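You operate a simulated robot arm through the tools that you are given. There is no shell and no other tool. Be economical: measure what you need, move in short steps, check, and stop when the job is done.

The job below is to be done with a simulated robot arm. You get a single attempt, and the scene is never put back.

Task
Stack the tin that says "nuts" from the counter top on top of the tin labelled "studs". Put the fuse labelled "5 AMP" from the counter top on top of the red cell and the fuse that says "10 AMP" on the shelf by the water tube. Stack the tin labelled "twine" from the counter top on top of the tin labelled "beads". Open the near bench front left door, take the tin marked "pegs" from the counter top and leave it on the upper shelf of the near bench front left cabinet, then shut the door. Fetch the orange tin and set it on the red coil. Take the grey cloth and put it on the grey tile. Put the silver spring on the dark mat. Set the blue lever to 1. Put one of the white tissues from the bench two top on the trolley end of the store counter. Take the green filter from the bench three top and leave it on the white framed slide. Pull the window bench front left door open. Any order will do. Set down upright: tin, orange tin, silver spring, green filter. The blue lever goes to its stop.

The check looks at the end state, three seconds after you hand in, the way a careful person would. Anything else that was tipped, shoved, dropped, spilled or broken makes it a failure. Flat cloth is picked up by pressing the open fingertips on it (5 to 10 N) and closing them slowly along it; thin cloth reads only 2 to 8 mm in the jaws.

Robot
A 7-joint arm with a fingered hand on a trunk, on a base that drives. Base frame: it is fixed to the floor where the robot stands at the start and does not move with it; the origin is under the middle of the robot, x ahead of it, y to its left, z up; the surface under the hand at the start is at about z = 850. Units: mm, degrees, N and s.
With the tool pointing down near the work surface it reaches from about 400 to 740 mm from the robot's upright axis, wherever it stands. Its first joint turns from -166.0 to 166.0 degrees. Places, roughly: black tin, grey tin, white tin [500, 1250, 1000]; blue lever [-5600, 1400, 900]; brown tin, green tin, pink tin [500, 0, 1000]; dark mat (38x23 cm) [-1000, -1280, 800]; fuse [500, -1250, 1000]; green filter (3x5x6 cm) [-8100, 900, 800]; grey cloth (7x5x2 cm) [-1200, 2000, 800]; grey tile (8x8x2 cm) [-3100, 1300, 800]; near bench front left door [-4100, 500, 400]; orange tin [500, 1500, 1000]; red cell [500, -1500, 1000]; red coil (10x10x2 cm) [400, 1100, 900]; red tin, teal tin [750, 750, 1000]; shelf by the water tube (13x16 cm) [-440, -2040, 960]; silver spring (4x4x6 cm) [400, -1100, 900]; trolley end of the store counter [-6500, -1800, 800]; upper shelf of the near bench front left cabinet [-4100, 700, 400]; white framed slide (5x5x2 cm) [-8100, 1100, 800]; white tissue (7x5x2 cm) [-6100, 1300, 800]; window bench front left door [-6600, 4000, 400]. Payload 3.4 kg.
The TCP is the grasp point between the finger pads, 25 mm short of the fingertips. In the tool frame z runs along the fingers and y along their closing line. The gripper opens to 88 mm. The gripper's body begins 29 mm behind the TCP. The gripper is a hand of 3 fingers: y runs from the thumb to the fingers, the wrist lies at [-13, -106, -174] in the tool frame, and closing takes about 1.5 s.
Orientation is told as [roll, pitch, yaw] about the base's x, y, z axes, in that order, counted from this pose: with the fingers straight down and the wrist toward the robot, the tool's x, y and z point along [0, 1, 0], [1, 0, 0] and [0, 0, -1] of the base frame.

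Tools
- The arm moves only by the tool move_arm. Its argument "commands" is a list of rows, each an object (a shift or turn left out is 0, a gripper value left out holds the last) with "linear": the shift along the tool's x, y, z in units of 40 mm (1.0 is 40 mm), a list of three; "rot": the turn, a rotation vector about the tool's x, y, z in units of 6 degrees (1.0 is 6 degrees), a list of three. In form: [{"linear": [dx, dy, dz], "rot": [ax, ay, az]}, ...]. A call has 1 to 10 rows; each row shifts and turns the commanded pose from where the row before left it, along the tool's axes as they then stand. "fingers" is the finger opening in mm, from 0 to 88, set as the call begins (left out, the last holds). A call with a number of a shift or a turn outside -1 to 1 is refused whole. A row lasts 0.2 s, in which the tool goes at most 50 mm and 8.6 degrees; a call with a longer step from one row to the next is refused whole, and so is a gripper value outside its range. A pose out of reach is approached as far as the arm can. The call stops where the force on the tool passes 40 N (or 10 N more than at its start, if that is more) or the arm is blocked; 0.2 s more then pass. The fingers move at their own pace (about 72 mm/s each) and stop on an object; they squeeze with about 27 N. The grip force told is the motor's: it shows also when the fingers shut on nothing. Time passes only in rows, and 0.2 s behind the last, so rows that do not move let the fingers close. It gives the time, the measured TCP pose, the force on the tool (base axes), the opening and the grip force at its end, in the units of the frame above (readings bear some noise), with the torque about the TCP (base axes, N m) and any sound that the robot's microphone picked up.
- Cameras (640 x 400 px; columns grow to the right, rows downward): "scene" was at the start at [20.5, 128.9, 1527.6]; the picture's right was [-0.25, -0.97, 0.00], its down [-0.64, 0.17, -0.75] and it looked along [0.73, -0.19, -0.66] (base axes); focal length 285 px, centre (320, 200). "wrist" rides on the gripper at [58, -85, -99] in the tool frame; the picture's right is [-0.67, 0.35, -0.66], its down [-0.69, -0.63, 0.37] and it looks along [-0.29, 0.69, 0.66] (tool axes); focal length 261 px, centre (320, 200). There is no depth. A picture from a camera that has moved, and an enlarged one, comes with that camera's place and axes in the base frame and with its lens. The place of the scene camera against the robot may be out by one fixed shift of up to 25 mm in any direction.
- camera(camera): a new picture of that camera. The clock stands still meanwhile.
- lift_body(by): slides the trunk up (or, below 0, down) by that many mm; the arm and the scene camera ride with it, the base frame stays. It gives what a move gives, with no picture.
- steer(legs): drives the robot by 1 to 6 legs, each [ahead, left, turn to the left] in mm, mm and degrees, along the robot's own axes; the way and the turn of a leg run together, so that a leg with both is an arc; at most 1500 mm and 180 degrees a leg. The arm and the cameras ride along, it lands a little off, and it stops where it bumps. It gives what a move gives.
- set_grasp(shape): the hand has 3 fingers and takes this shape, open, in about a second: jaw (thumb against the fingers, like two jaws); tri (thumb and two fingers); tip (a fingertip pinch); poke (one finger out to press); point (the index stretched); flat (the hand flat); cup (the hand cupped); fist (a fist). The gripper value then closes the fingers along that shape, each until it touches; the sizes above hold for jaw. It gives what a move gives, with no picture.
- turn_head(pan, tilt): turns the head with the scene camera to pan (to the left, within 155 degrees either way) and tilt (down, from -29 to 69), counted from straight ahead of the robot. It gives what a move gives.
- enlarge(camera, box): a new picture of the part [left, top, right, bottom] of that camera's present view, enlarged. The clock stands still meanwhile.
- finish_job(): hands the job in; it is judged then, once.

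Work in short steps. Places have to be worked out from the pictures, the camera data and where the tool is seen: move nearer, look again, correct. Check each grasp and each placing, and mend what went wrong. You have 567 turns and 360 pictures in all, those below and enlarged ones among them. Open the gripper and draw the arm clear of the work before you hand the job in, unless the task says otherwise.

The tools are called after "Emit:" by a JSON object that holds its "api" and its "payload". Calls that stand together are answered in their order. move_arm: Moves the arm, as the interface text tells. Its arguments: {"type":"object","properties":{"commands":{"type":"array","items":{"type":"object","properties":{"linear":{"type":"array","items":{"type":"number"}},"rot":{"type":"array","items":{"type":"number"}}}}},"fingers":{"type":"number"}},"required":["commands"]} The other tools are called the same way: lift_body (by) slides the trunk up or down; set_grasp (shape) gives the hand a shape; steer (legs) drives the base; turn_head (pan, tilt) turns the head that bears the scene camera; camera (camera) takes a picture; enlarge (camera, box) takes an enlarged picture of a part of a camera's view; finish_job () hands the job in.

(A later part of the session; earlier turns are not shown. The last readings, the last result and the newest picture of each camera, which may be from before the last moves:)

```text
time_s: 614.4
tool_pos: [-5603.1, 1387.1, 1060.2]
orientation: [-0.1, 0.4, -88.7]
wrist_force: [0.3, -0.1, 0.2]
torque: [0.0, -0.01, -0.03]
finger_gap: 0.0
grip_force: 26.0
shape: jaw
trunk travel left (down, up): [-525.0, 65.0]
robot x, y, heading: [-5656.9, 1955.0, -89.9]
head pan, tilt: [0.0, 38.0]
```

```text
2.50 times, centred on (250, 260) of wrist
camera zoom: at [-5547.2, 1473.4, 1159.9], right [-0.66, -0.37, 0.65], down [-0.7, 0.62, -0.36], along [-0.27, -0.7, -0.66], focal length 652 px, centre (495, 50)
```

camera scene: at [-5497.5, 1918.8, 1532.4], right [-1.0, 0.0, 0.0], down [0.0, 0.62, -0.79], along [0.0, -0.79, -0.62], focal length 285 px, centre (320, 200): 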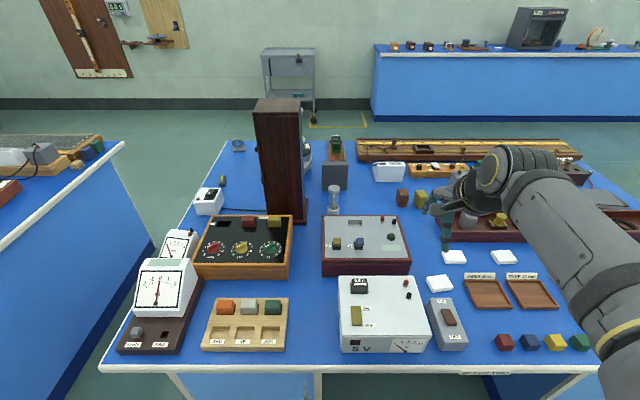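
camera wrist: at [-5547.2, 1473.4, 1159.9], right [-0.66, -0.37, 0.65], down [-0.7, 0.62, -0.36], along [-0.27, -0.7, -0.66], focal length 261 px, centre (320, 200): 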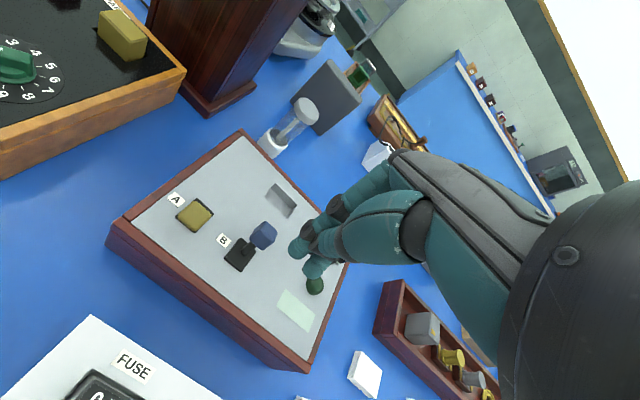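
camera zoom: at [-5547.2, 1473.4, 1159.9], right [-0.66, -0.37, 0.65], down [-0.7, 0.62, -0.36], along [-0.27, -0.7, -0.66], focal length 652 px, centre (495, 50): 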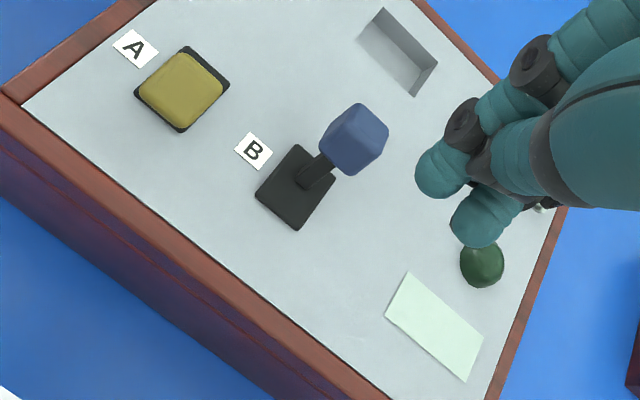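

Lever done. Next the white tissue at about (-6079,1319): I raise/retract the hand and shift the base right.

Emit:
{"api": "move_arm", "payload": {"commands": [{"linear": [0, -0.6, -0.9], "rot": [-0.06, 0, 0]}, {"linear": [0, -0.8, -0.9]}, {"linear": [0, -0.9, -0.5]}, {"linear": [0, -0.6, 0]}, {"linear": [0, 0, 0]}], "fingers": 72}}

Emit:
{"api": "steer", "payload": {"legs": [[20, -400, 0]]}}

Emit:
{"api": "camera", "payload": {"camera": "scene"}}

Emit:
{"api": "camera", "payload": {"camera": "wrist"}}

```text
time_s: 615.6
tool_pos: [-5608.0, 1500.8, 1152.9]
orientation: [-0.2, 0.0, -88.7]
wrist_force: [-0.2, 0.7, 0.6]
torque: [0.0, -0.01, -0.02]
finger_gap: 71.9
grip_force: 0.0
shape: jaw
trunk travel left (down, up): [-525.0, 65.0]
robot x, y, heading: [-5655.7, 1952.3, -90.1]
head pan, tilt: [0.0, 38.0]
```

```text
time_s: 618.1
tool_pos: [-6006.3, 1479.9, 1153.3]
orientation: [0.0, 0.0, -88.3]
wrist_force: [-0.5, -0.1, 0.2]
torque: [0.02, 0.0, 0.01]
finger_gap: 72.0
grip_force: 0.1
shape: jaw
trunk travel left (down, up): [-525.0, 65.0]
robot x, y, heading: [-6058.2, 1933.8, -89.8]
head pan, tilt: [0.0, 38.0]
```

```text
115 pictures are left
camera scene: at [-5898.8, 1899.3, 1532.5], right [-1.0, -0.01, 0.0], down [0.0, 0.62, -0.79], along [0.01, -0.79, -0.62], focal length 285 px, centre (320, 200)
```

scene: 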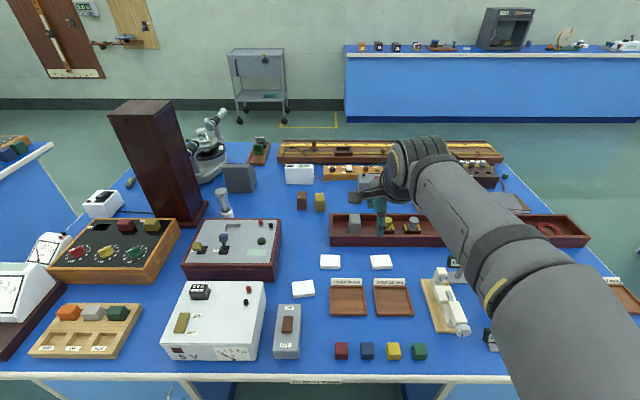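

```text
114 pictures are left
camera wrist: at [-5951.4, 1566.8, 1252.5], right [-0.66, -0.37, 0.66], down [-0.7, 0.61, -0.37], along [-0.27, -0.7, -0.66], focal length 261 px, centre (320, 200)
```

wrist: 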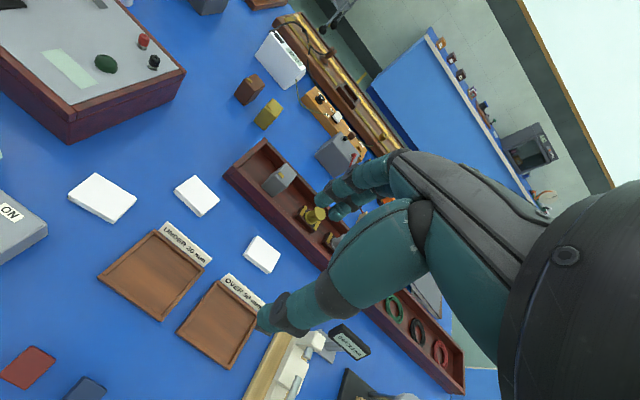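

The frontmost tissue (~(-5847,1423)) is the most isolated. I approach it for a closer look.

Emit:
{"api": "move_arm", "payload": {"commands": [{"linear": [0.79, 0.22, 0.7]}, {"linear": [0.79, 0.22, 0.7]}, {"linear": [0.79, 0.22, 0.7]}, {"linear": [0.79, 0.22, 0.7]}, {"linear": [0.79, 0.22, 0.7]}, {"linear": [0, 0, 0.4]}, {"linear": [0, 0, 0]}]}}

Emit:
{"api": "camera", "payload": {"camera": "wrist"}}

Emit:
{"api": "enlarge", "payload": {"camera": "wrist", "box": [140, 190, 340, 350]}}

```text
time_s: 619.7
tool_pos: [-5846.0, 1440.6, 996.0]
orientation: [0.0, 0.0, -88.3]
wrist_force: [-0.2, -0.7, -0.6]
torque: [-0.04, 0.0, -0.01]
finger_gap: 71.8
grip_force: 0.0
shape: jaw
trunk travel left (down, up): [-525.0, 65.0]
robot x, y, heading: [-6055.5, 1929.9, -89.5]
head pan, tilt: [0.0, 38.0]
```

```text
113 pictures are left
camera wrist: at [-5791.1, 1526.8, 1095.4], right [-0.66, -0.37, 0.66], down [-0.7, 0.61, -0.37], along [-0.27, -0.7, -0.66], focal length 261 px, centre (320, 200)
```

wrist: 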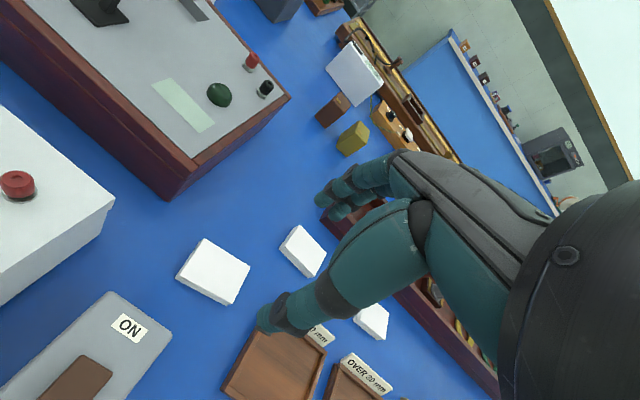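

```text
2.50 times, centred on (240, 270) of wrist
camera zoom: at [-5791.1, 1526.8, 1095.4], right [-0.66, -0.37, 0.66], down [-0.7, 0.61, -0.37], along [-0.27, -0.7, -0.66], focal length 652 px, centre (520, 25)
```

zoom: 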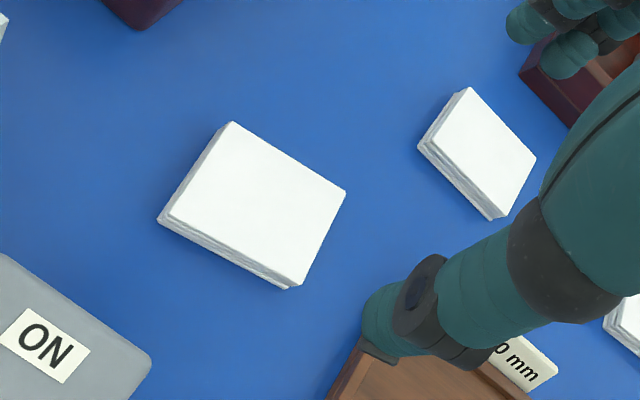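

Tissue: centre (-5848,1418), 60×45 mm, turned ~10°. I rotate the hand by 8° and lower around it with 72 mm opening.

Emit:
{"api": "move_arm", "payload": {"commands": [{"linear": [-0.05, 0.25, 0.5], "rot": [0, 0, -0.7]}, {"linear": [0, 0.28, 0.7], "rot": [0, 0, -0.65]}, {"linear": [0, 0, 0.8]}, {"linear": [0, 0, 0.8]}, {"linear": [0, 0, 0.5]}, {"linear": [0, 0, 0]}]}}

Emit:
{"api": "camera", "payload": {"camera": "wrist"}}

```text
time_s: 621.1
tool_pos: [-5847.0, 1419.7, 865.5]
orientation: [-0.1, 0.0, -80.2]
wrist_force: [-0.5, -0.5, 0.0]
torque: [0.0, 0.0, -0.02]
finger_gap: 71.8
grip_force: 0.0
shape: jaw
trunk travel left (down, up): [-525.0, 65.0]
robot x, y, heading: [-6054.1, 1934.0, -89.8]
head pan, tilt: [0.0, 38.0]
```

```text
111 pictures are left
camera wrist: at [-5805.0, 1513.5, 965.0], right [-0.6, -0.46, 0.66], down [-0.78, 0.5, -0.36], along [-0.16, -0.73, -0.66], focal length 261 px, centre (320, 200)
```

wrist: 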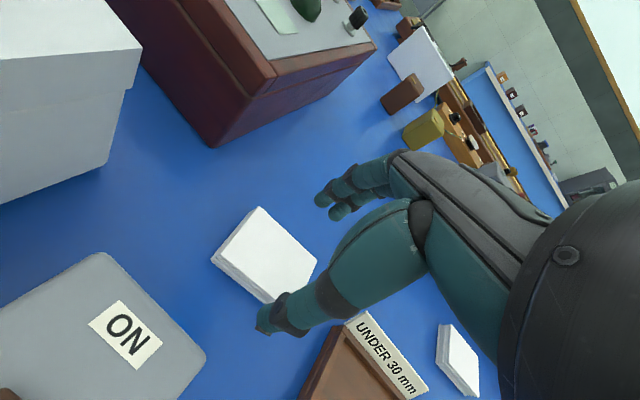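

Emit:
{"api": "move_arm", "payload": {"commands": [{"linear": [0.13, -0.04, 0.4]}, {"linear": [0, 0, 0.3]}, {"linear": [0, 0, 0.15]}, {"linear": [0, 0, 0]}]}}

Emit:
{"api": "move_arm", "payload": {"commands": [{"linear": [0, 0, 0.08]}, {"linear": [0, 0, 0]}]}}

Emit:
{"api": "move_arm", "payload": {"commands": [{"linear": [0, 0, 0.08]}, {"linear": [0, 0, 0]}]}}

```text
time_s: 622.1
tool_pos: [-5843.4, 1421.0, 831.3]
orientation: [-0.1, 0.1, -80.2]
wrist_force: [-0.9, 0.4, 0.2]
torque: [0.02, -0.02, -0.03]
finger_gap: 72.0
grip_force: 0.0
shape: jaw
trunk travel left (down, up): [-525.0, 65.0]
robot x, y, heading: [-6055.9, 1932.9, -89.8]
head pan, tilt: [0.0, 38.0]
```

```text
time_s: 622.7
tool_pos: [-5843.7, 1422.8, 827.6]
orientation: [-0.1, 0.0, -80.2]
wrist_force: [1.2, 0.4, -0.2]
torque: [-0.01, -0.01, 0.01]
finger_gap: 72.0
grip_force: 0.0
shape: jaw
trunk travel left (down, up): [-525.0, 65.0]
robot x, y, heading: [-6052.9, 1930.7, -89.7]
head pan, tilt: [0.0, 38.0]
```

```text
time_s: 623.3
tool_pos: [-5843.2, 1421.2, 825.4]
orientation: [-0.1, -0.1, -80.2]
wrist_force: [-0.6, 0.4, 5.7]
torque: [-0.29, 0.01, 0.0]
finger_gap: 71.5
grip_force: 0.1
shape: jaw
trunk travel left (down, up): [-525.0, 65.0]
robot x, y, heading: [-6055.0, 1934.3, -89.8]
head pan, tilt: [0.0, 38.0]
```

Table touched. I raise 2 mm and close on the tissue's sides.

Emit:
{"api": "move_arm", "payload": {"commands": [{"linear": [0, 0, -0.06]}, {"linear": [0, 0, 0]}, {"linear": [0, 0, 0]}, {"linear": [0, 0, 0]}, {"linear": [0, 0, 0]}, {"linear": [0, 0, 0]}, {"linear": [0, 0, 0]}, {"linear": [0, 0, 0]}], "fingers": 0}}

Emit:
{"api": "move_arm", "payload": {"commands": [{"linear": [0, 0, -0.3]}, {"linear": [0, 0, -0.5]}, {"linear": [0, 0, -0.8]}, {"linear": [0, 0, -0.9]}, {"linear": [0, 0, -0.9]}, {"linear": [0, 0, -0.9]}, {"linear": [0, 0, 0]}]}}

Emit:
{"api": "camera", "payload": {"camera": "wrist"}}

```text
time_s: 625.1
tool_pos: [-5842.9, 1421.8, 826.3]
orientation: [-0.1, 0.0, -80.2]
wrist_force: [0.2, -0.4, -0.2]
torque: [0.03, 0.0, 0.01]
finger_gap: 41.2
grip_force: 26.6
shape: jaw
trunk travel left (down, up): [-525.0, 65.0]
robot x, y, heading: [-6053.9, 1931.0, -89.7]
head pan, tilt: [0.0, 38.0]
```

```text
time_s: 626.7
tool_pos: [-5843.3, 1424.3, 998.3]
orientation: [-0.1, 0.1, -80.1]
wrist_force: [-0.4, -0.2, -0.5]
torque: [0.03, 0.02, 0.02]
finger_gap: 41.4
grip_force: 27.1
shape: jaw
trunk travel left (down, up): [-525.0, 65.0]
robot x, y, heading: [-6057.6, 1933.7, -89.7]
head pan, tilt: [0.0, 38.0]
```

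```text
110 pictures are left
camera wrist: at [-5801.2, 1516.8, 1098.0], right [-0.6, -0.46, 0.66], down [-0.78, 0.5, -0.36], along [-0.16, -0.73, -0.66], focal length 261 px, centre (320, 200)
```

wrist: 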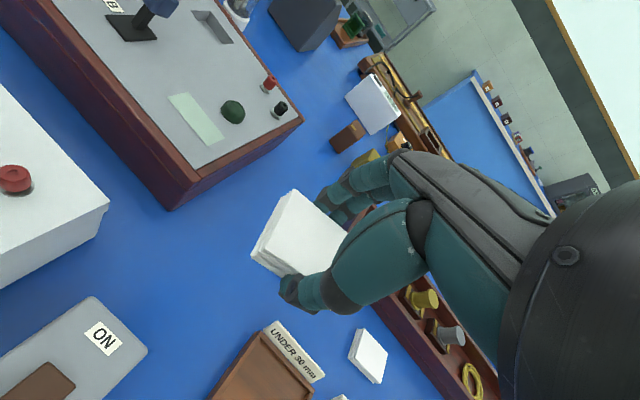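

Tissue held. The store counter is along the far (−y) wall; I take the open route around the benches.

Emit:
{"api": "move_arm", "payload": {"commands": [{"linear": [0, -0.5, -0.9], "rot": [0, 0, 0.7]}, {"linear": [-0.5, -0.5, -0.9], "rot": [0, 0, 0.65]}, {"linear": [-0.9, 0, -0.6]}, {"linear": [-0.9, 0, -0.6]}, {"linear": [-0.9, 0, -0.4]}, {"linear": [-0.9, 0, 0]}, {"linear": [-0.6, 0.2, 0]}, {"linear": [0, 0, 0]}]}}

Emit:
{"api": "steer", "payload": {"legs": [[-450, 0, 0], [0, 1500, 0], [0, 1500, 0], [0, 900, 0]]}}

```text
time_s: 628.5
tool_pos: [-6035.5, 1446.2, 1136.9]
orientation: [-0.1, 0.0, -88.2]
wrist_force: [-0.6, 0.1, -0.7]
torque: [-0.03, 0.07, -0.01]
finger_gap: 41.2
grip_force: 27.5
shape: jaw
trunk travel left (down, up): [-525.0, 65.0]
robot x, y, heading: [-6055.3, 1934.0, -89.8]
head pan, tilt: [0.0, 38.0]
```

```text
time_s: 649.5
tool_pos: [-2142.4, 1970.1, 1137.0]
orientation: [-0.1, -0.1, -87.5]
wrist_force: [0.2, 0.3, 0.9]
torque: [0.02, 0.02, -0.02]
finger_gap: 41.0
grip_force: 27.1
shape: jaw
trunk travel left (down, up): [-525.0, 65.0]
robot x, y, heading: [-2172.4, 2456.8, -88.8]
head pan, tilt: [0.0, 38.0]
```

Emit:
{"api": "steer", "payload": {"legs": [[0, 0, -1.2], [1450, 0, 0], [1400, 0, 0], [0, -1500, 0], [0, -1450, 0], [0, -700, 0]]}}

Emit:
{"api": "turn_head", "payload": {"pan": -20, "tilt": 30}}

Emit:
{"api": "camera", "payload": {"camera": "scene"}}

```text
time_s: 681.0
tool_pos: [-5856.3, -853.8, 1136.8]
orientation: [-0.1, 0.0, -91.3]
wrist_force: [-0.3, -0.6, -0.9]
torque: [0.04, -0.01, -0.01]
finger_gap: 41.1
grip_force: 27.7
shape: jaw
trunk travel left (down, up): [-525.0, 65.0]
robot x, y, heading: [-5852.3, -368.4, -92.6]
head pan, tilt: [0.0, 38.0]
```

```text
time_s: 681.9
tool_pos: [-5857.6, -853.9, 1137.5]
orientation: [-0.1, 0.0, -91.2]
wrist_force: [-0.1, 0.3, 0.2]
torque: [0.03, 0.0, -0.01]
finger_gap: 41.2
grip_force: 26.9
shape: jaw
trunk travel left (down, up): [-525.0, 65.0]
robot x, y, heading: [-5853.8, -367.6, -92.4]
head pan, tilt: [-20.0, 30.0]
```

```text
109 pictures are left
camera scene: at [-5727.0, -406.6, 1544.8], right [-0.92, 0.38, 0.0], down [0.19, 0.46, -0.87], along [-0.33, -0.8, -0.5], focal length 285 px, centre (320, 200)
```

scene: 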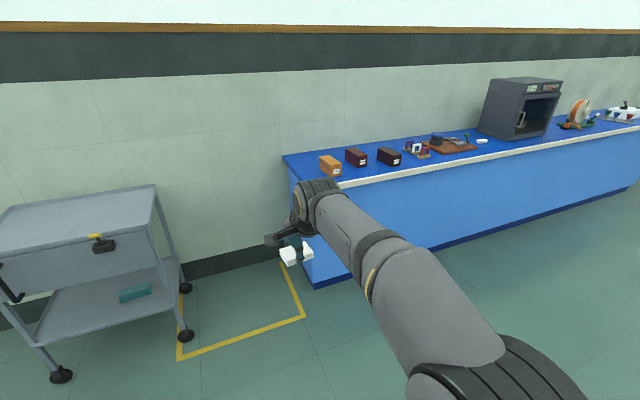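

The store counter's left (trolley) end is ahead-right; there is free space in front of the small boxes. I drive up to it.

Emit:
{"api": "steer", "payload": {"legs": [[0, 0, 2.5], [0, -600, 0], [780, 0, 0]]}}

Emit:
{"api": "turn_head", "payload": {"pan": 0, "tilt": 42}}

Emit:
{"api": "camera", "payload": {"camera": "scene"}}

Emit:
{"api": "camera", "payload": {"camera": "wrist"}}

```text
time_s: 689.4
tool_pos: [-6423.9, -1636.4, 1138.0]
orientation: [-0.1, 0.0, -88.6]
wrist_force: [-0.7, -0.7, -0.6]
torque: [0.02, 0.01, -0.03]
finger_gap: 40.8
grip_force: 27.3
shape: jaw
trunk travel left (down, up): [-525.0, 65.0]
robot x, y, heading: [-6443.4, -1151.3, -90.1]
head pan, tilt: [-20.0, 30.0]
```

```text
time_s: 690.2
tool_pos: [-6423.8, -1637.7, 1137.0]
orientation: [0.0, 0.1, -88.5]
wrist_force: [0.7, -0.3, -0.6]
torque: [-0.03, -0.01, -0.02]
finger_gap: 41.3
grip_force: 26.5
shape: jaw
trunk travel left (down, up): [-525.0, 65.0]
robot x, y, heading: [-6441.8, -1149.1, -89.5]
head pan, tilt: [0.0, 42.0]
```

```text
108 pictures are left
camera scene: at [-6285.8, -1182.1, 1526.5], right [-1.0, 0.0, 0.0], down [0.0, 0.67, -0.74], along [0.0, -0.74, -0.67], focal length 285 px, centre (320, 200)
```

scene: 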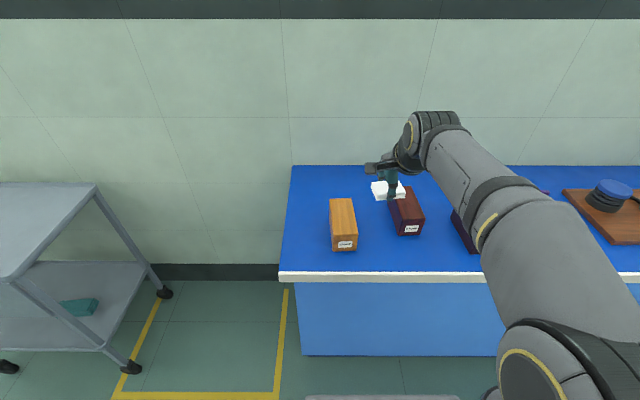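

```text
107 pictures are left
camera wrist: at [-6368.6, -1550.3, 1236.5], right [-0.66, -0.37, 0.66], down [-0.7, 0.61, -0.36], along [-0.27, -0.7, -0.66], focal length 261 px, centre (320, 200)
```

wrist: 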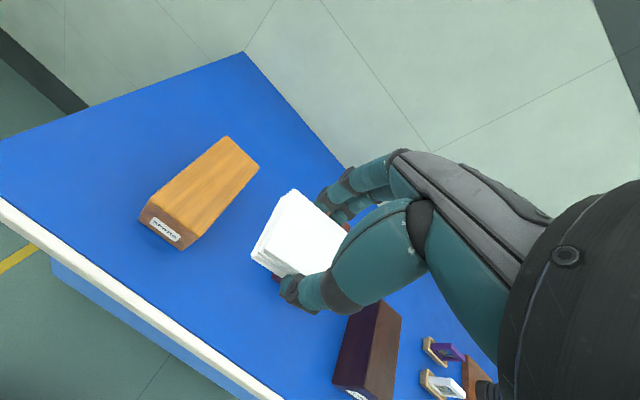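

Free spot on the trolley end left of the orange box: I aim for (-6245,-1790).

Emit:
{"api": "move_arm", "payload": {"commands": [{"linear": [0.875, 0.75, 0]}, {"linear": [0.875, 0.75, 0]}, {"linear": [0.875, 0.75, 0]}, {"linear": [0.875, 0.75, 0]}, {"linear": [0.875, 0.75, 0]}, {"linear": [0, 0, 0.9]}, {"linear": [0, 0, 1]}, {"linear": [0, 0, 1]}, {"linear": [0, 0, 1]}, {"linear": [0, 0, 0]}]}}

Emit:
{"api": "camera", "payload": {"camera": "wrist"}}

Emit:
{"api": "enlarge", "payload": {"camera": "scene", "box": [250, 140, 430, 290]}}

```text
time_s: 692.5
tool_pos: [-6244.9, -1781.2, 977.0]
orientation: [-0.2, 0.0, -88.6]
wrist_force: [-0.2, 0.7, -0.6]
torque: [0.01, 0.02, -0.02]
finger_gap: 41.0
grip_force: 26.5
shape: jaw
trunk travel left (down, up): [-525.0, 65.0]
robot x, y, heading: [-6445.8, -1149.6, -89.9]
head pan, tilt: [0.0, 42.0]
```

```text
106 pictures are left
camera wrist: at [-6189.2, -1695.7, 1076.9], right [-0.66, -0.37, 0.66], down [-0.7, 0.61, -0.36], along [-0.27, -0.7, -0.66], focal length 261 px, centre (320, 200)
```

wrist: 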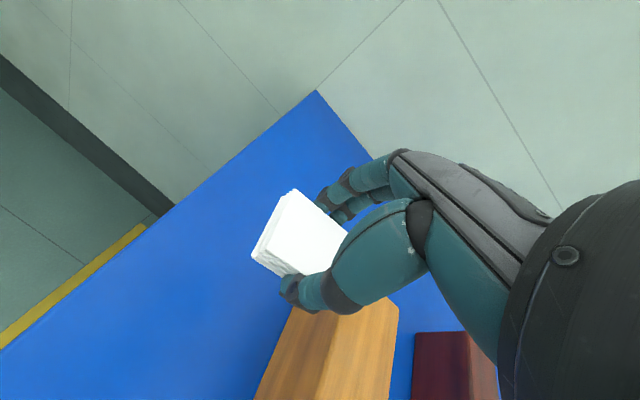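

```text
2.67 times, centred on (340, 215) of scene
camera zoom: at [-6285.6, -1182.2, 1526.5], right [-1.0, 0.0, 0.0], down [0.0, 0.67, -0.74], along [0.0, -0.74, -0.67], focal length 759 px, centre (267, 160)
```

zoom: 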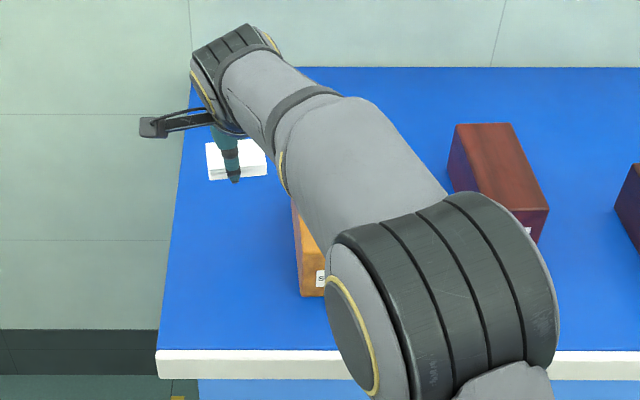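

Spot is clear. I lower to near the surface, then finely.

Emit:
{"api": "move_arm", "payload": {"commands": [{"linear": [0, 0, 0.9]}, {"linear": [0, 0, 0.9]}, {"linear": [0, 0, 0.9]}, {"linear": [0, 0, 0.3]}, {"linear": [0, 0, 0]}]}}

Emit:
{"api": "move_arm", "payload": {"commands": [{"linear": [0, 0, 0.15]}, {"linear": [0, 0, 0.15]}, {"linear": [0, 0, 0.1]}, {"linear": [0, 0, 0]}]}}

Emit:
{"api": "camera", "payload": {"camera": "wrist"}}

```text
time_s: 693.4
tool_pos: [-6243.2, -1785.3, 875.1]
orientation: [0.5, -1.4, -88.4]
wrist_force: [0.8, 1.0, 21.2]
torque: [0.54, 0.04, 0.01]
finger_gap: 40.6
grip_force: 26.9
shape: jaw
trunk travel left (down, up): [-525.0, 65.0]
robot x, y, heading: [-6443.4, -1150.4, -89.9]
head pan, tilt: [0.0, 42.0]
stopped in row 4: the force on the tool passed its limit at 48 N (the readings are from after the stop); the commanded pose is now the measured one
```

```text
time_s: 693.8
tool_pos: [-6241.3, -1787.6, 876.5]
orientation: [0.8, -1.9, -88.4]
wrist_force: [0.1, 1.0, 15.2]
torque: [0.41, 0.06, -0.02]
finger_gap: 40.5
grip_force: 27.1
shape: jaw
trunk travel left (down, up): [-525.0, 65.0]
robot x, y, heading: [-6446.2, -1153.9, -90.1]
head pan, tilt: [0.0, 42.0]
stopped in row 1: the force on the tool passed its limit at 44 N (the readings are from after the stop); the commanded pose is now the measured one
```

```text
104 pictures are left
camera wrist: at [-6188.1, -1697.8, 972.9], right [-0.67, -0.34, 0.66], down [-0.7, 0.6, -0.4], along [-0.26, -0.73, -0.64], focal length 261 px, centre (320, 200)
```

wrist: 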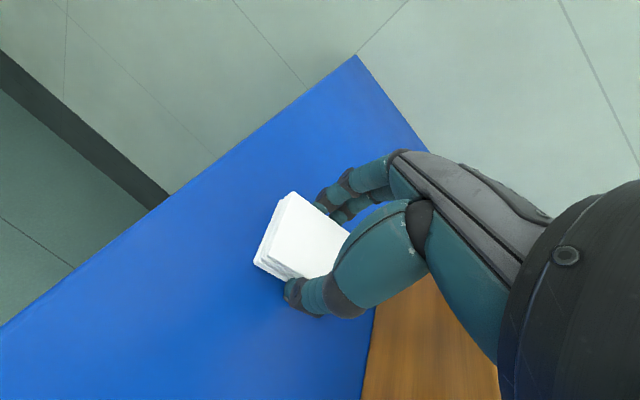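

The counter is higher here (z≈850) and contact is made. I ease up 3 mm and release.

Emit:
{"api": "move_arm", "payload": {"commands": [{"linear": [0, 0, -0.08]}, {"linear": [0, 0, 0]}]}}

Emit:
{"api": "move_arm", "payload": {"commands": [{"linear": [0, 0, 0]}, {"linear": [0, 0, 0]}, {"linear": [0, 0, 0]}, {"linear": [0, 0, 0]}, {"linear": [0, 0, 0]}], "fingers": 66}}

Emit:
{"api": "move_arm", "payload": {"commands": [{"linear": [0, 0, -0.2]}, {"linear": [0, 0, -0.4]}, {"linear": [0, 0, -0.7]}, {"linear": [0, 0, -0.9]}, {"linear": [0, 0, -0.9]}, {"linear": [0, 0, 0]}]}}

Emit:
{"api": "camera", "payload": {"camera": "wrist"}}

```text
time_s: 694.4
tool_pos: [-6242.2, -1787.7, 876.3]
orientation: [0.6, -1.7, -88.4]
wrist_force: [0.4, -1.7, 11.0]
torque: [0.22, 0.02, -0.01]
finger_gap: 41.1
grip_force: 27.0
shape: jaw
trunk travel left (down, up): [-525.0, 65.0]
robot x, y, heading: [-6439.3, -1154.4, -89.9]
head pan, tilt: [0.0, 42.0]
```

```text
time_s: 695.6
tool_pos: [-6242.3, -1787.7, 875.9]
orientation: [0.7, -1.8, -88.4]
wrist_force: [-1.4, -5.3, 20.0]
torque: [0.51, 0.02, 0.03]
finger_gap: 60.6
grip_force: 0.0
shape: jaw
trunk travel left (down, up): [-525.0, 65.0]
robot x, y, heading: [-6444.7, -1150.4, -89.6]
head pan, tilt: [0.0, 42.0]
```

```text
time_s: 697.0
tool_pos: [-6243.7, -1783.0, 1000.2]
orientation: [0.6, -1.6, -88.4]
wrist_force: [-0.3, 0.6, -0.9]
torque: [0.0, -0.01, -0.02]
finger_gap: 65.5
grip_force: 0.1
shape: jaw
trunk travel left (down, up): [-525.0, 65.0]
robot x, y, heading: [-6442.9, -1151.1, -89.6]
head pan, tilt: [0.0, 42.0]
```

```text
103 pictures are left
camera wrist: at [-6189.0, -1694.9, 1096.7], right [-0.67, -0.35, 0.66], down [-0.7, 0.6, -0.39], along [-0.26, -0.72, -0.64], focal length 261 px, centre (320, 200)
```

wrist: 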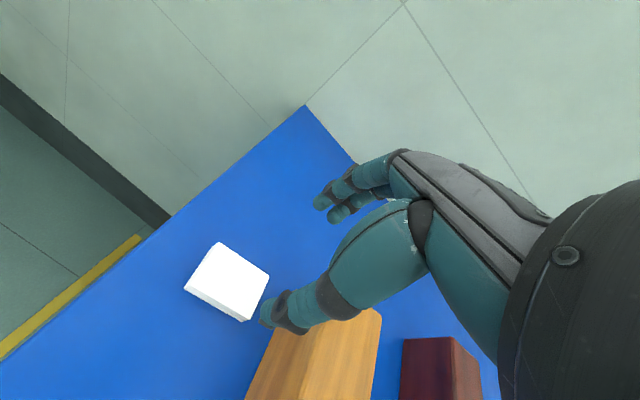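

Tissue is on the store counter's trolley end. I raise the hand, level it, and head for bench three.

Emit:
{"api": "move_arm", "payload": {"commands": [{"linear": [-0.5, -0.5, -0.9], "rot": [0.27, -0.1, 0]}, {"linear": [-0.8, -0.6, -0.7]}, {"linear": [-0.9, -0.6, -0.5]}, {"linear": [-0.9, -0.6, -0.4]}, {"linear": [-0.9, -0.6, -0.4]}, {"linear": [-0.5, -0.5, 0]}, {"linear": [0, 0, 0]}], "fingers": 88}}

Emit:
{"api": "steer", "payload": {"legs": [[-600, 0, 0], [0, -1000, 0]]}}

Emit:
{"api": "turn_head", "payload": {"pan": -140, "tilt": 25}}

Emit:
{"api": "camera", "payload": {"camera": "scene"}}

```text
time_s: 698.6
tool_pos: [-6429.2, -1654.2, 1112.7]
orientation: [0.0, 0.0, -88.4]
wrist_force: [0.6, -0.2, -0.1]
torque: [0.0, 0.02, 0.0]
finger_gap: 87.6
grip_force: 0.0
shape: jaw
trunk travel left (down, up): [-525.0, 65.0]
robot x, y, heading: [-6442.2, -1152.1, -89.8]
head pan, tilt: [0.0, 42.0]
```

```text
time_s: 706.7
tool_pos: [-7413.3, -1073.8, 1112.5]
orientation: [0.0, -0.2, -87.7]
wrist_force: [-0.3, -0.3, -0.7]
torque: [-0.02, 0.02, -0.03]
finger_gap: 87.8
grip_force: 0.1
shape: jaw
trunk travel left (down, up): [-525.0, 65.0]
robot x, y, heading: [-7431.0, -572.3, -89.1]
head pan, tilt: [0.0, 42.0]
```

```text
time_s: 708.9
tool_pos: [-7412.7, -1072.5, 1112.6]
orientation: [0.0, 0.1, -87.8]
wrist_force: [-0.1, 1.1, 0.4]
torque: [0.01, 0.0, 0.02]
finger_gap: 87.7
grip_force: 0.0
shape: jaw
trunk travel left (down, up): [-525.0, 65.0]
robot x, y, heading: [-7430.5, -569.5, -89.1]
head pan, tilt: [-140.0, 25.0]
```

```text
102 pictures are left
camera scene: at [-7336.3, -446.1, 1552.8], right [0.76, 0.65, 0.0], down [0.28, -0.32, -0.91], along [-0.59, 0.69, -0.42], focal length 285 px, centre (320, 200)
```

scene: 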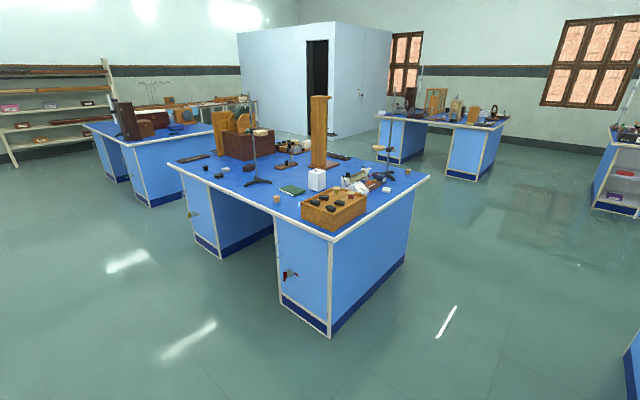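

Bench three's right end is at x≈−8045; the filter and slide are near that end. I turn to face −x and drive into the gap alongside it.

Emit:
{"api": "steer", "payload": {"legs": [[0, 0, -90.9], [0, -1400, 0]]}}

Emit:
{"api": "turn_head", "payload": {"pan": 0, "tilt": 42}}

Emit:
{"api": "camera", "payload": {"camera": "scene"}}

```text
time_s: 719.7
tool_pos: [-7939.4, 802.4, 1112.7]
orientation: [0.1, -0.1, -178.3]
wrist_force: [0.0, 0.2, -0.9]
torque: [-0.02, 0.0, 0.02]
finger_gap: 87.7
grip_force: 0.0
shape: jaw
trunk travel left (down, up): [-525.0, 65.0]
robot x, y, heading: [-7434.4, 820.4, -179.9]
head pan, tilt: [-140.0, 25.0]
```

```text
time_s: 721.9
tool_pos: [-7939.9, 801.3, 1113.0]
orientation: [0.0, 0.0, -178.4]
wrist_force: [-0.2, 0.3, 0.0]
torque: [-0.01, 0.01, -0.03]
finger_gap: 87.7
grip_force: 0.0
shape: jaw
trunk travel left (down, up): [-525.0, 65.0]
robot x, y, heading: [-7437.3, 816.5, -179.5]
head pan, tilt: [0.0, 42.0]
```

```text
101 pictures are left
camera scene: at [-7460.3, 651.4, 1526.5], right [-0.01, 1.0, 0.0], down [0.67, 0.0, -0.74], along [-0.74, 0.0, -0.67], focal length 285 px, centre (320, 200)
```

scene: 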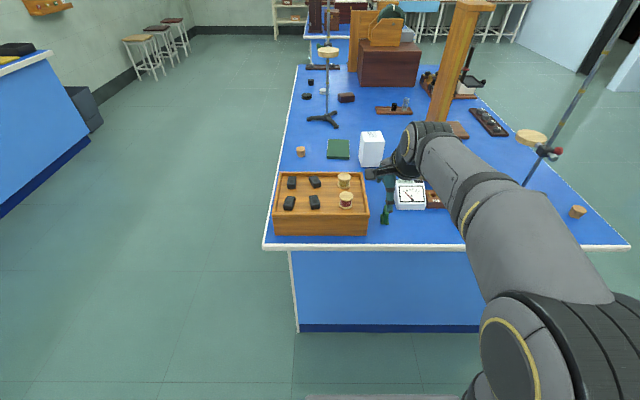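

The arm hides the area; I shift the base right 200 mm and look with the wrist camera too.

Emit:
{"api": "steer", "payload": {"legs": [[0, -230, 0]]}}

Emit:
{"api": "camera", "payload": {"camera": "scene"}}

Emit:
{"api": "camera", "payload": {"camera": "wrist"}}

```text
time_s: 723.6
tool_pos: [-7941.0, 1032.9, 1112.6]
orientation: [0.0, -0.1, -178.4]
wrist_force: [-0.1, 1.7, 0.2]
torque: [-0.02, -0.01, 0.02]
finger_gap: 87.6
grip_force: 0.0
shape: jaw
trunk travel left (down, up): [-525.0, 65.0]
robot x, y, heading: [-7439.5, 1045.2, -180.0]
head pan, tilt: [0.0, 42.0]
```

```text
100 pictures are left
camera scene: at [-7461.7, 881.3, 1526.6], right [0.0, 1.0, 0.0], down [0.67, 0.0, -0.74], along [-0.74, 0.0, -0.67], focal length 285 px, centre (320, 200)
```

scene: 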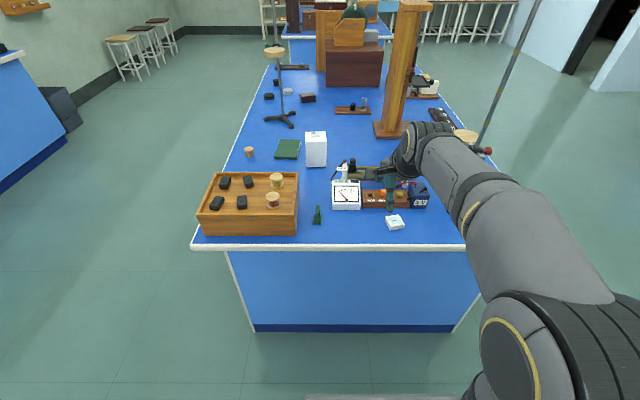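

```text
99 pictures are left
camera wrist: at [-7854.9, 976.8, 1212.0], right [-0.37, 0.66, 0.66], down [0.61, 0.7, -0.37], along [-0.7, 0.27, -0.66], focal length 261 px, centre (320, 200)
```

wrist: 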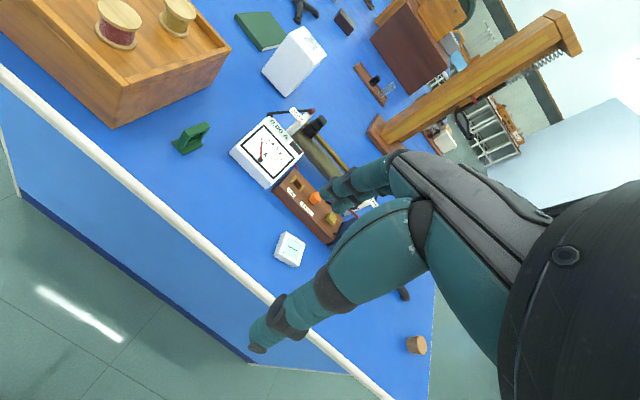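

Green filter (green stand) and white framed slide are visible. I enlarge both in the wrist view.

Emit:
{"api": "enlarge", "payload": {"camera": "wrist", "box": [150, 90, 350, 280]}}

Emit:
{"api": "enlarge", "payload": {"camera": "scene", "box": [290, 170, 450, 260]}}

```text
2.11 times, centred on (250, 185) of wrist
camera zoom: at [-7854.9, 976.8, 1212.0], right [-0.37, 0.66, 0.66], down [0.61, 0.7, -0.37], along [-0.7, 0.27, -0.66], focal length 549 px, centre (467, 232)
```

zoom: 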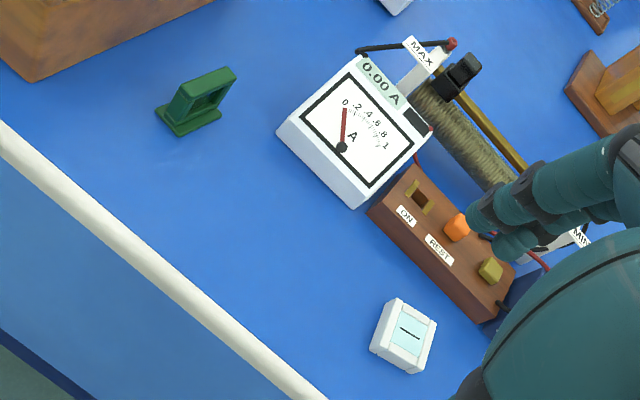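

```text
4.00 times, centred on (370, 215) of scene
camera zoom: at [-7461.7, 881.3, 1526.6], right [0.0, 1.0, 0.0], down [0.67, 0.0, -0.74], along [-0.74, 0.0, -0.67], focal length 1138 px, centre (120, 140)
```

zoom: 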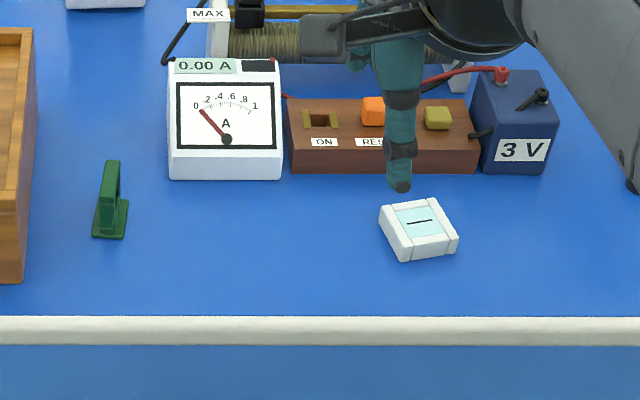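

Filter ≈ (-8140,880), slide ≈ (-8121,1133). I move the hand above the filter for a closer look.

Emit:
{"api": "move_arm", "payload": {"commands": [{"linear": [0.55, 0.7, 0.3]}, {"linear": [0.55, 0.7, 0.4]}, {"linear": [0.55, 0.7, 0.5]}, {"linear": [0.55, 0.7, 0.5]}, {"linear": [0.55, 0.7, 0.5]}, {"linear": [0.55, 0.7, 0.5]}, {"linear": [0.1, 0.3, 0]}, {"linear": [0, 0, 0]}], "fingers": 88}}

Emit:
{"api": "camera", "payload": {"camera": "wrist"}}

Emit:
{"api": "enlarge", "payload": {"camera": "scene", "box": [290, 160, 410, 250]}}

```text
time_s: 725.4
tool_pos: [-8118.3, 889.9, 1004.4]
orientation: [0.0, 0.0, -178.4]
wrist_force: [0.3, -0.6, 0.6]
torque: [0.0, -0.02, 0.0]
finger_gap: 87.5
grip_force: 0.0
shape: jaw
trunk travel left (down, up): [-525.0, 65.0]
robot x, y, heading: [-7437.3, 1042.8, -179.8]
head pan, tilt: [0.0, 42.0]
```

```text
96 pictures are left
camera wrist: at [-8032.5, 835.1, 1104.2], right [-0.37, 0.66, 0.66], down [0.61, 0.7, -0.37], along [-0.7, 0.27, -0.66], focal length 261 px, centre (320, 200)
```

wrist: 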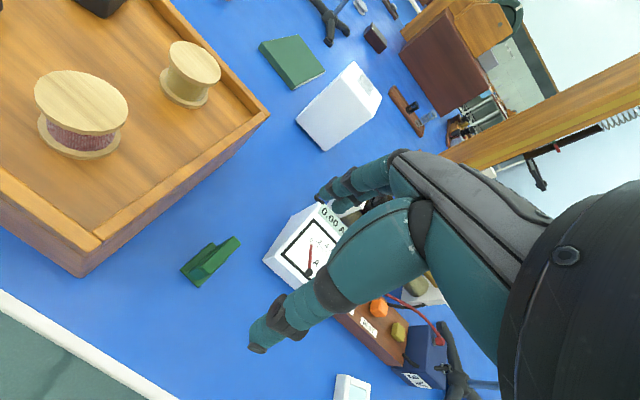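

```text
4.44 times, centred on (350, 205) of scene
camera zoom: at [-7461.6, 880.7, 1526.5], right [0.0, 1.0, 0.0], down [0.67, 0.0, -0.74], along [-0.74, 0.0, -0.67], focal length 1265 px, centre (187, 178)
```

zoom: 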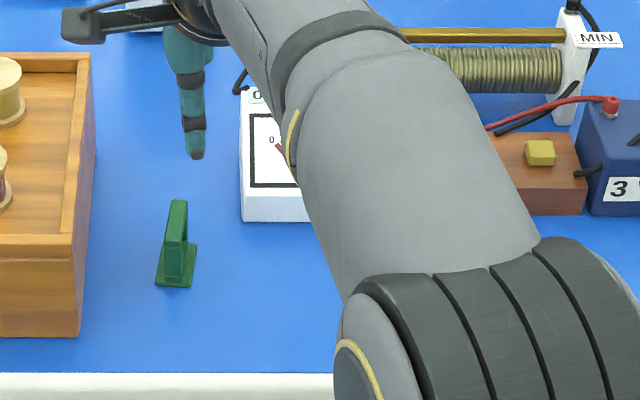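

Emit:
{"api": "enlarge", "payload": {"camera": "wrist", "box": [150, 210, 290, 310]}}

```text
4.00 times, centred on (220, 260) of wrist
camera zoom: at [-8032.5, 835.1, 1104.2], right [-0.37, 0.66, 0.66], down [0.61, 0.7, -0.37], along [-0.7, 0.27, -0.66], focal length 1043 px, centre (720, -40)
```

zoom: 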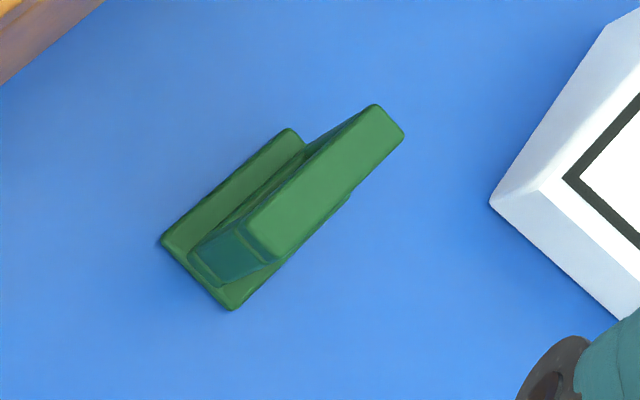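

Filter: centre ≈ (-8142,878), plate thin in y (≈11 mm), ~44 mm long in x, top ≈ 863, turned ~7°. I'll grip it by its ends: rotate 8°, 68 mm opening, and go above at z≈905.

Emit:
{"api": "move_arm", "payload": {"commands": [{"linear": [0.25, 0.3, 0.5], "rot": [0, 0, 0.7]}, {"linear": [0, 0.27, 0.7], "rot": [0, 0, 0.67]}, {"linear": [0, 0, 0.7]}, {"linear": [0, 0, 0.55]}, {"linear": [0, 0, 0]}], "fingers": 68}}

Emit:
{"api": "camera", "payload": {"camera": "wrist"}}

Emit:
{"api": "enlarge", "payload": {"camera": "wrist", "box": [180, 190, 340, 330]}}

```text
time_s: 726.6
tool_pos: [-8142.5, 881.1, 906.0]
orientation: [0.0, 0.0, 173.4]
wrist_force: [0.1, 0.2, 0.7]
torque: [-0.03, 0.04, -0.02]
finger_gap: 68.5
grip_force: 0.1
shape: jaw
trunk travel left (down, up): [-525.0, 65.0]
robot x, y, heading: [-7438.4, 1046.5, -179.7]
head pan, tilt: [0.0, 42.0]
```

```text
93 pictures are left
camera wrist: at [-8063.9, 813.2, 1005.4], right [-0.27, 0.71, 0.66], down [0.7, 0.61, -0.37], along [-0.66, 0.36, -0.66], focal length 261 px, centre (320, 200)
```

wrist: 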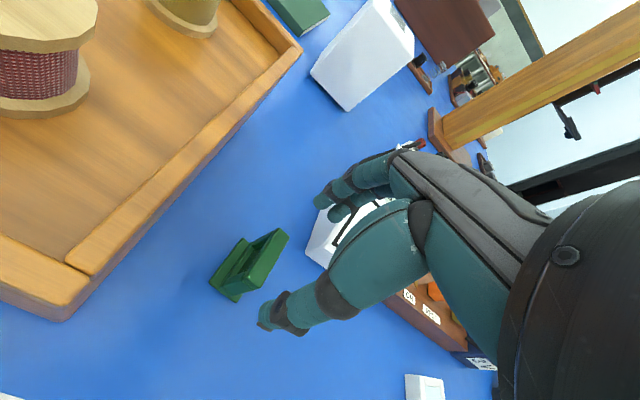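

```text
2.86 times, centred on (260, 260) of wrist
camera zoom: at [-8063.9, 813.2, 1005.4], right [-0.27, 0.71, 0.66], down [0.7, 0.61, -0.37], along [-0.66, 0.36, -0.66], focal length 745 px, centre (491, 29)
```

zoom: 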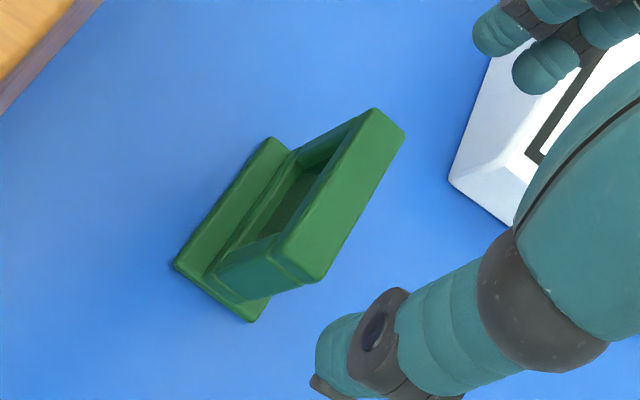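

Closing line matches the plate. I shift 5 mm and descend to z≈843.

Emit:
{"api": "move_arm", "payload": {"commands": [{"linear": [0.13, 0, 0.4]}, {"linear": [0, 0, 0.5]}, {"linear": [0, 0, 0.4]}, {"linear": [0, 0, 0.25]}, {"linear": [0, 0, 0]}]}}

Emit:
{"api": "camera", "payload": {"camera": "wrist"}}

```text
time_s: 727.8
tool_pos: [-8140.4, 876.3, 844.1]
orientation: [0.0, 0.0, 173.4]
wrist_force: [-0.3, -0.8, -0.3]
torque: [0.05, 0.02, 0.02]
finger_gap: 68.2
grip_force: 0.0
shape: jaw
trunk travel left (down, up): [-525.0, 65.0]
robot x, y, heading: [-7436.6, 1047.1, -180.2]
head pan, tilt: [0.0, 42.0]
```

```text
91 pictures are left
camera wrist: at [-8063.3, 809.0, 943.6], right [-0.27, 0.71, 0.66], down [0.7, 0.61, -0.37], along [-0.66, 0.36, -0.66], focal length 261 px, centre (320, 200)
```

wrist: 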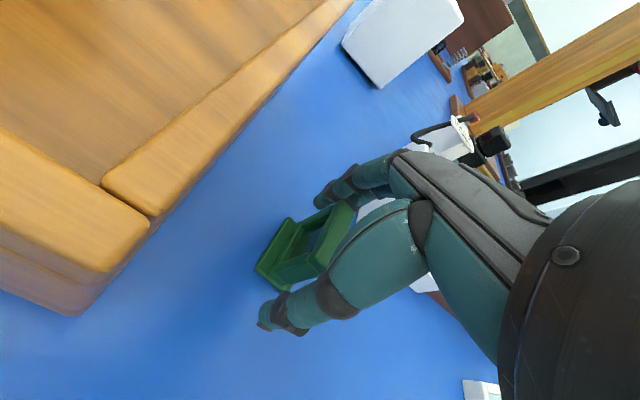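

Straddling the filter. I close the grip and lift.

Emit:
{"api": "move_arm", "payload": {"commands": [{"linear": [0, 0, 0]}, {"linear": [0, 0, 0]}, {"linear": [0, 0, 0]}, {"linear": [0, 0, 0]}, {"linear": [0, 0, 0]}, {"linear": [0, 0, 0]}, {"linear": [0, 0, 0]}], "fingers": 0}}

Emit:
{"api": "camera", "payload": {"camera": "wrist"}}

```text
time_s: 729.4
tool_pos: [-8140.3, 877.1, 844.5]
orientation: [0.0, 0.1, 173.5]
wrist_force: [0.0, 0.4, 0.8]
torque: [0.04, -0.02, -0.01]
finger_gap: 35.1
grip_force: 26.8
shape: jaw
trunk travel left (down, up): [-525.0, 65.0]
robot x, y, heading: [-7438.6, 1043.9, -179.8]
head pan, tilt: [0.0, 42.0]
```

```text
90 pictures are left
camera wrist: at [-8063.3, 809.0, 943.9], right [-0.27, 0.71, 0.66], down [0.7, 0.61, -0.37], along [-0.66, 0.36, -0.66], focal length 261 px, centre (320, 200)
```

wrist: 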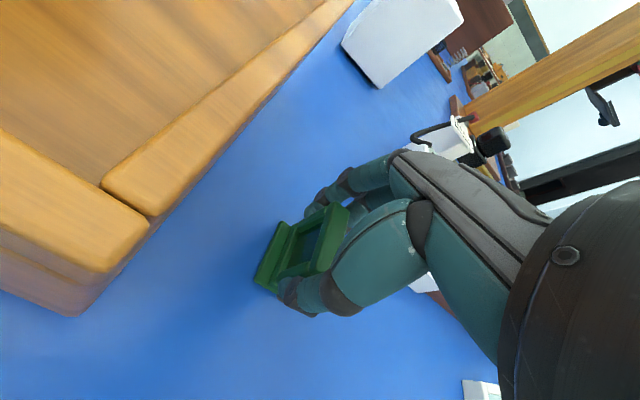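

Gripped. I lift to z≈1000 and move toward the slide, stopping short to measure it.

Emit:
{"api": "move_arm", "payload": {"commands": [{"linear": [0, 0, -0.5]}, {"linear": [0, 0, -0.9]}, {"linear": [0, 0, -0.9]}, {"linear": [0, 0, -0.9]}, {"linear": [0, -0.4, -0.8]}, {"linear": [-0.8, -0.4, 0]}, {"linear": [-1, 0, 0]}, {"linear": [-1, 0, 0]}, {"linear": [-1, 0, 0]}, {"linear": [0, 0, 0]}]}}

Emit:
{"api": "camera", "payload": {"camera": "wrist"}}

Emit:
{"api": "camera", "payload": {"camera": "scene"}}

```text
time_s: 731.6
tool_pos: [-8092.3, 1022.7, 1002.8]
orientation: [0.0, 0.0, 173.5]
wrist_force: [0.0, -1.4, 0.1]
torque: [-0.01, -0.03, 0.01]
finger_gap: 34.3
grip_force: 26.7
shape: jaw
trunk travel left (down, up): [-525.0, 65.0]
robot x, y, heading: [-7436.4, 1045.5, -180.1]
head pan, tilt: [0.0, 42.0]
```

```text
89 pictures are left
camera wrist: at [-8014.2, 956.6, 1102.3], right [-0.27, 0.71, 0.66], down [0.7, 0.61, -0.37], along [-0.66, 0.36, -0.66], focal length 261 px, centre (320, 200)
```

wrist: 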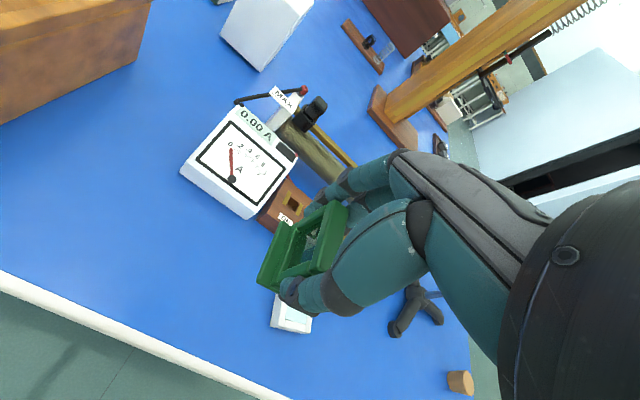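

```text
88 pictures are left
camera scene: at [-7461.8, 880.7, 1526.5], right [0.0, 1.0, 0.0], down [0.67, 0.0, -0.74], along [-0.74, 0.0, -0.67], focal length 285 px, centre (320, 200)
```

scene: 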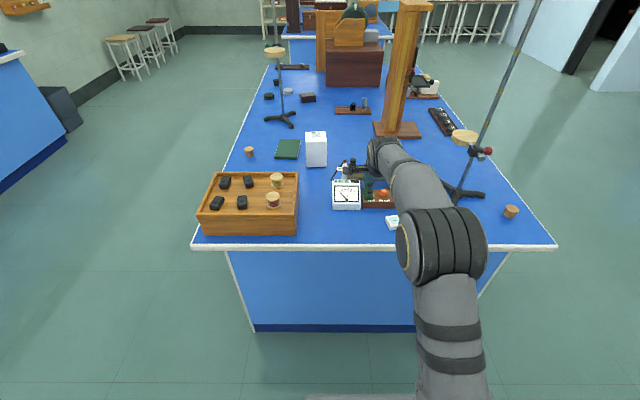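

I move back a bit and to the right for an unobstructed view of the slide.

Emit:
{"api": "move_arm", "payload": {"commands": [{"linear": [-0.93, -0.33, 0]}, {"linear": [-0.93, -0.33, 0]}, {"linear": [-0.93, -0.33, 0]}, {"linear": [0, 0, 0]}]}}

Emit:
{"api": "enlarge", "payload": {"camera": "wrist", "box": [150, 150, 350, 310]}}

```text
time_s: 732.6
tool_pos: [-8038.4, 1129.2, 1003.4]
orientation: [0.0, 0.0, 173.4]
wrist_force: [0.3, -0.1, -1.0]
torque: [0.03, 0.03, 0.05]
finger_gap: 34.3
grip_force: 27.3
shape: jaw
trunk travel left (down, up): [-525.0, 65.0]
robot x, y, heading: [-7435.9, 1047.0, -179.6]
head pan, tilt: [0.0, 42.0]
```

```text
2.50 times, centred on (250, 230) of wrist
camera zoom: at [-7962.0, 1062.2, 1102.3], right [-0.27, 0.71, 0.66], down [0.7, 0.61, -0.37], along [-0.66, 0.36, -0.66], focal length 652 px, centre (495, 125)
```

zoom: 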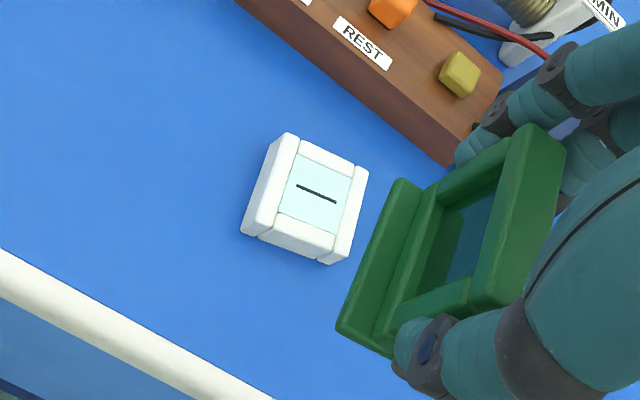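

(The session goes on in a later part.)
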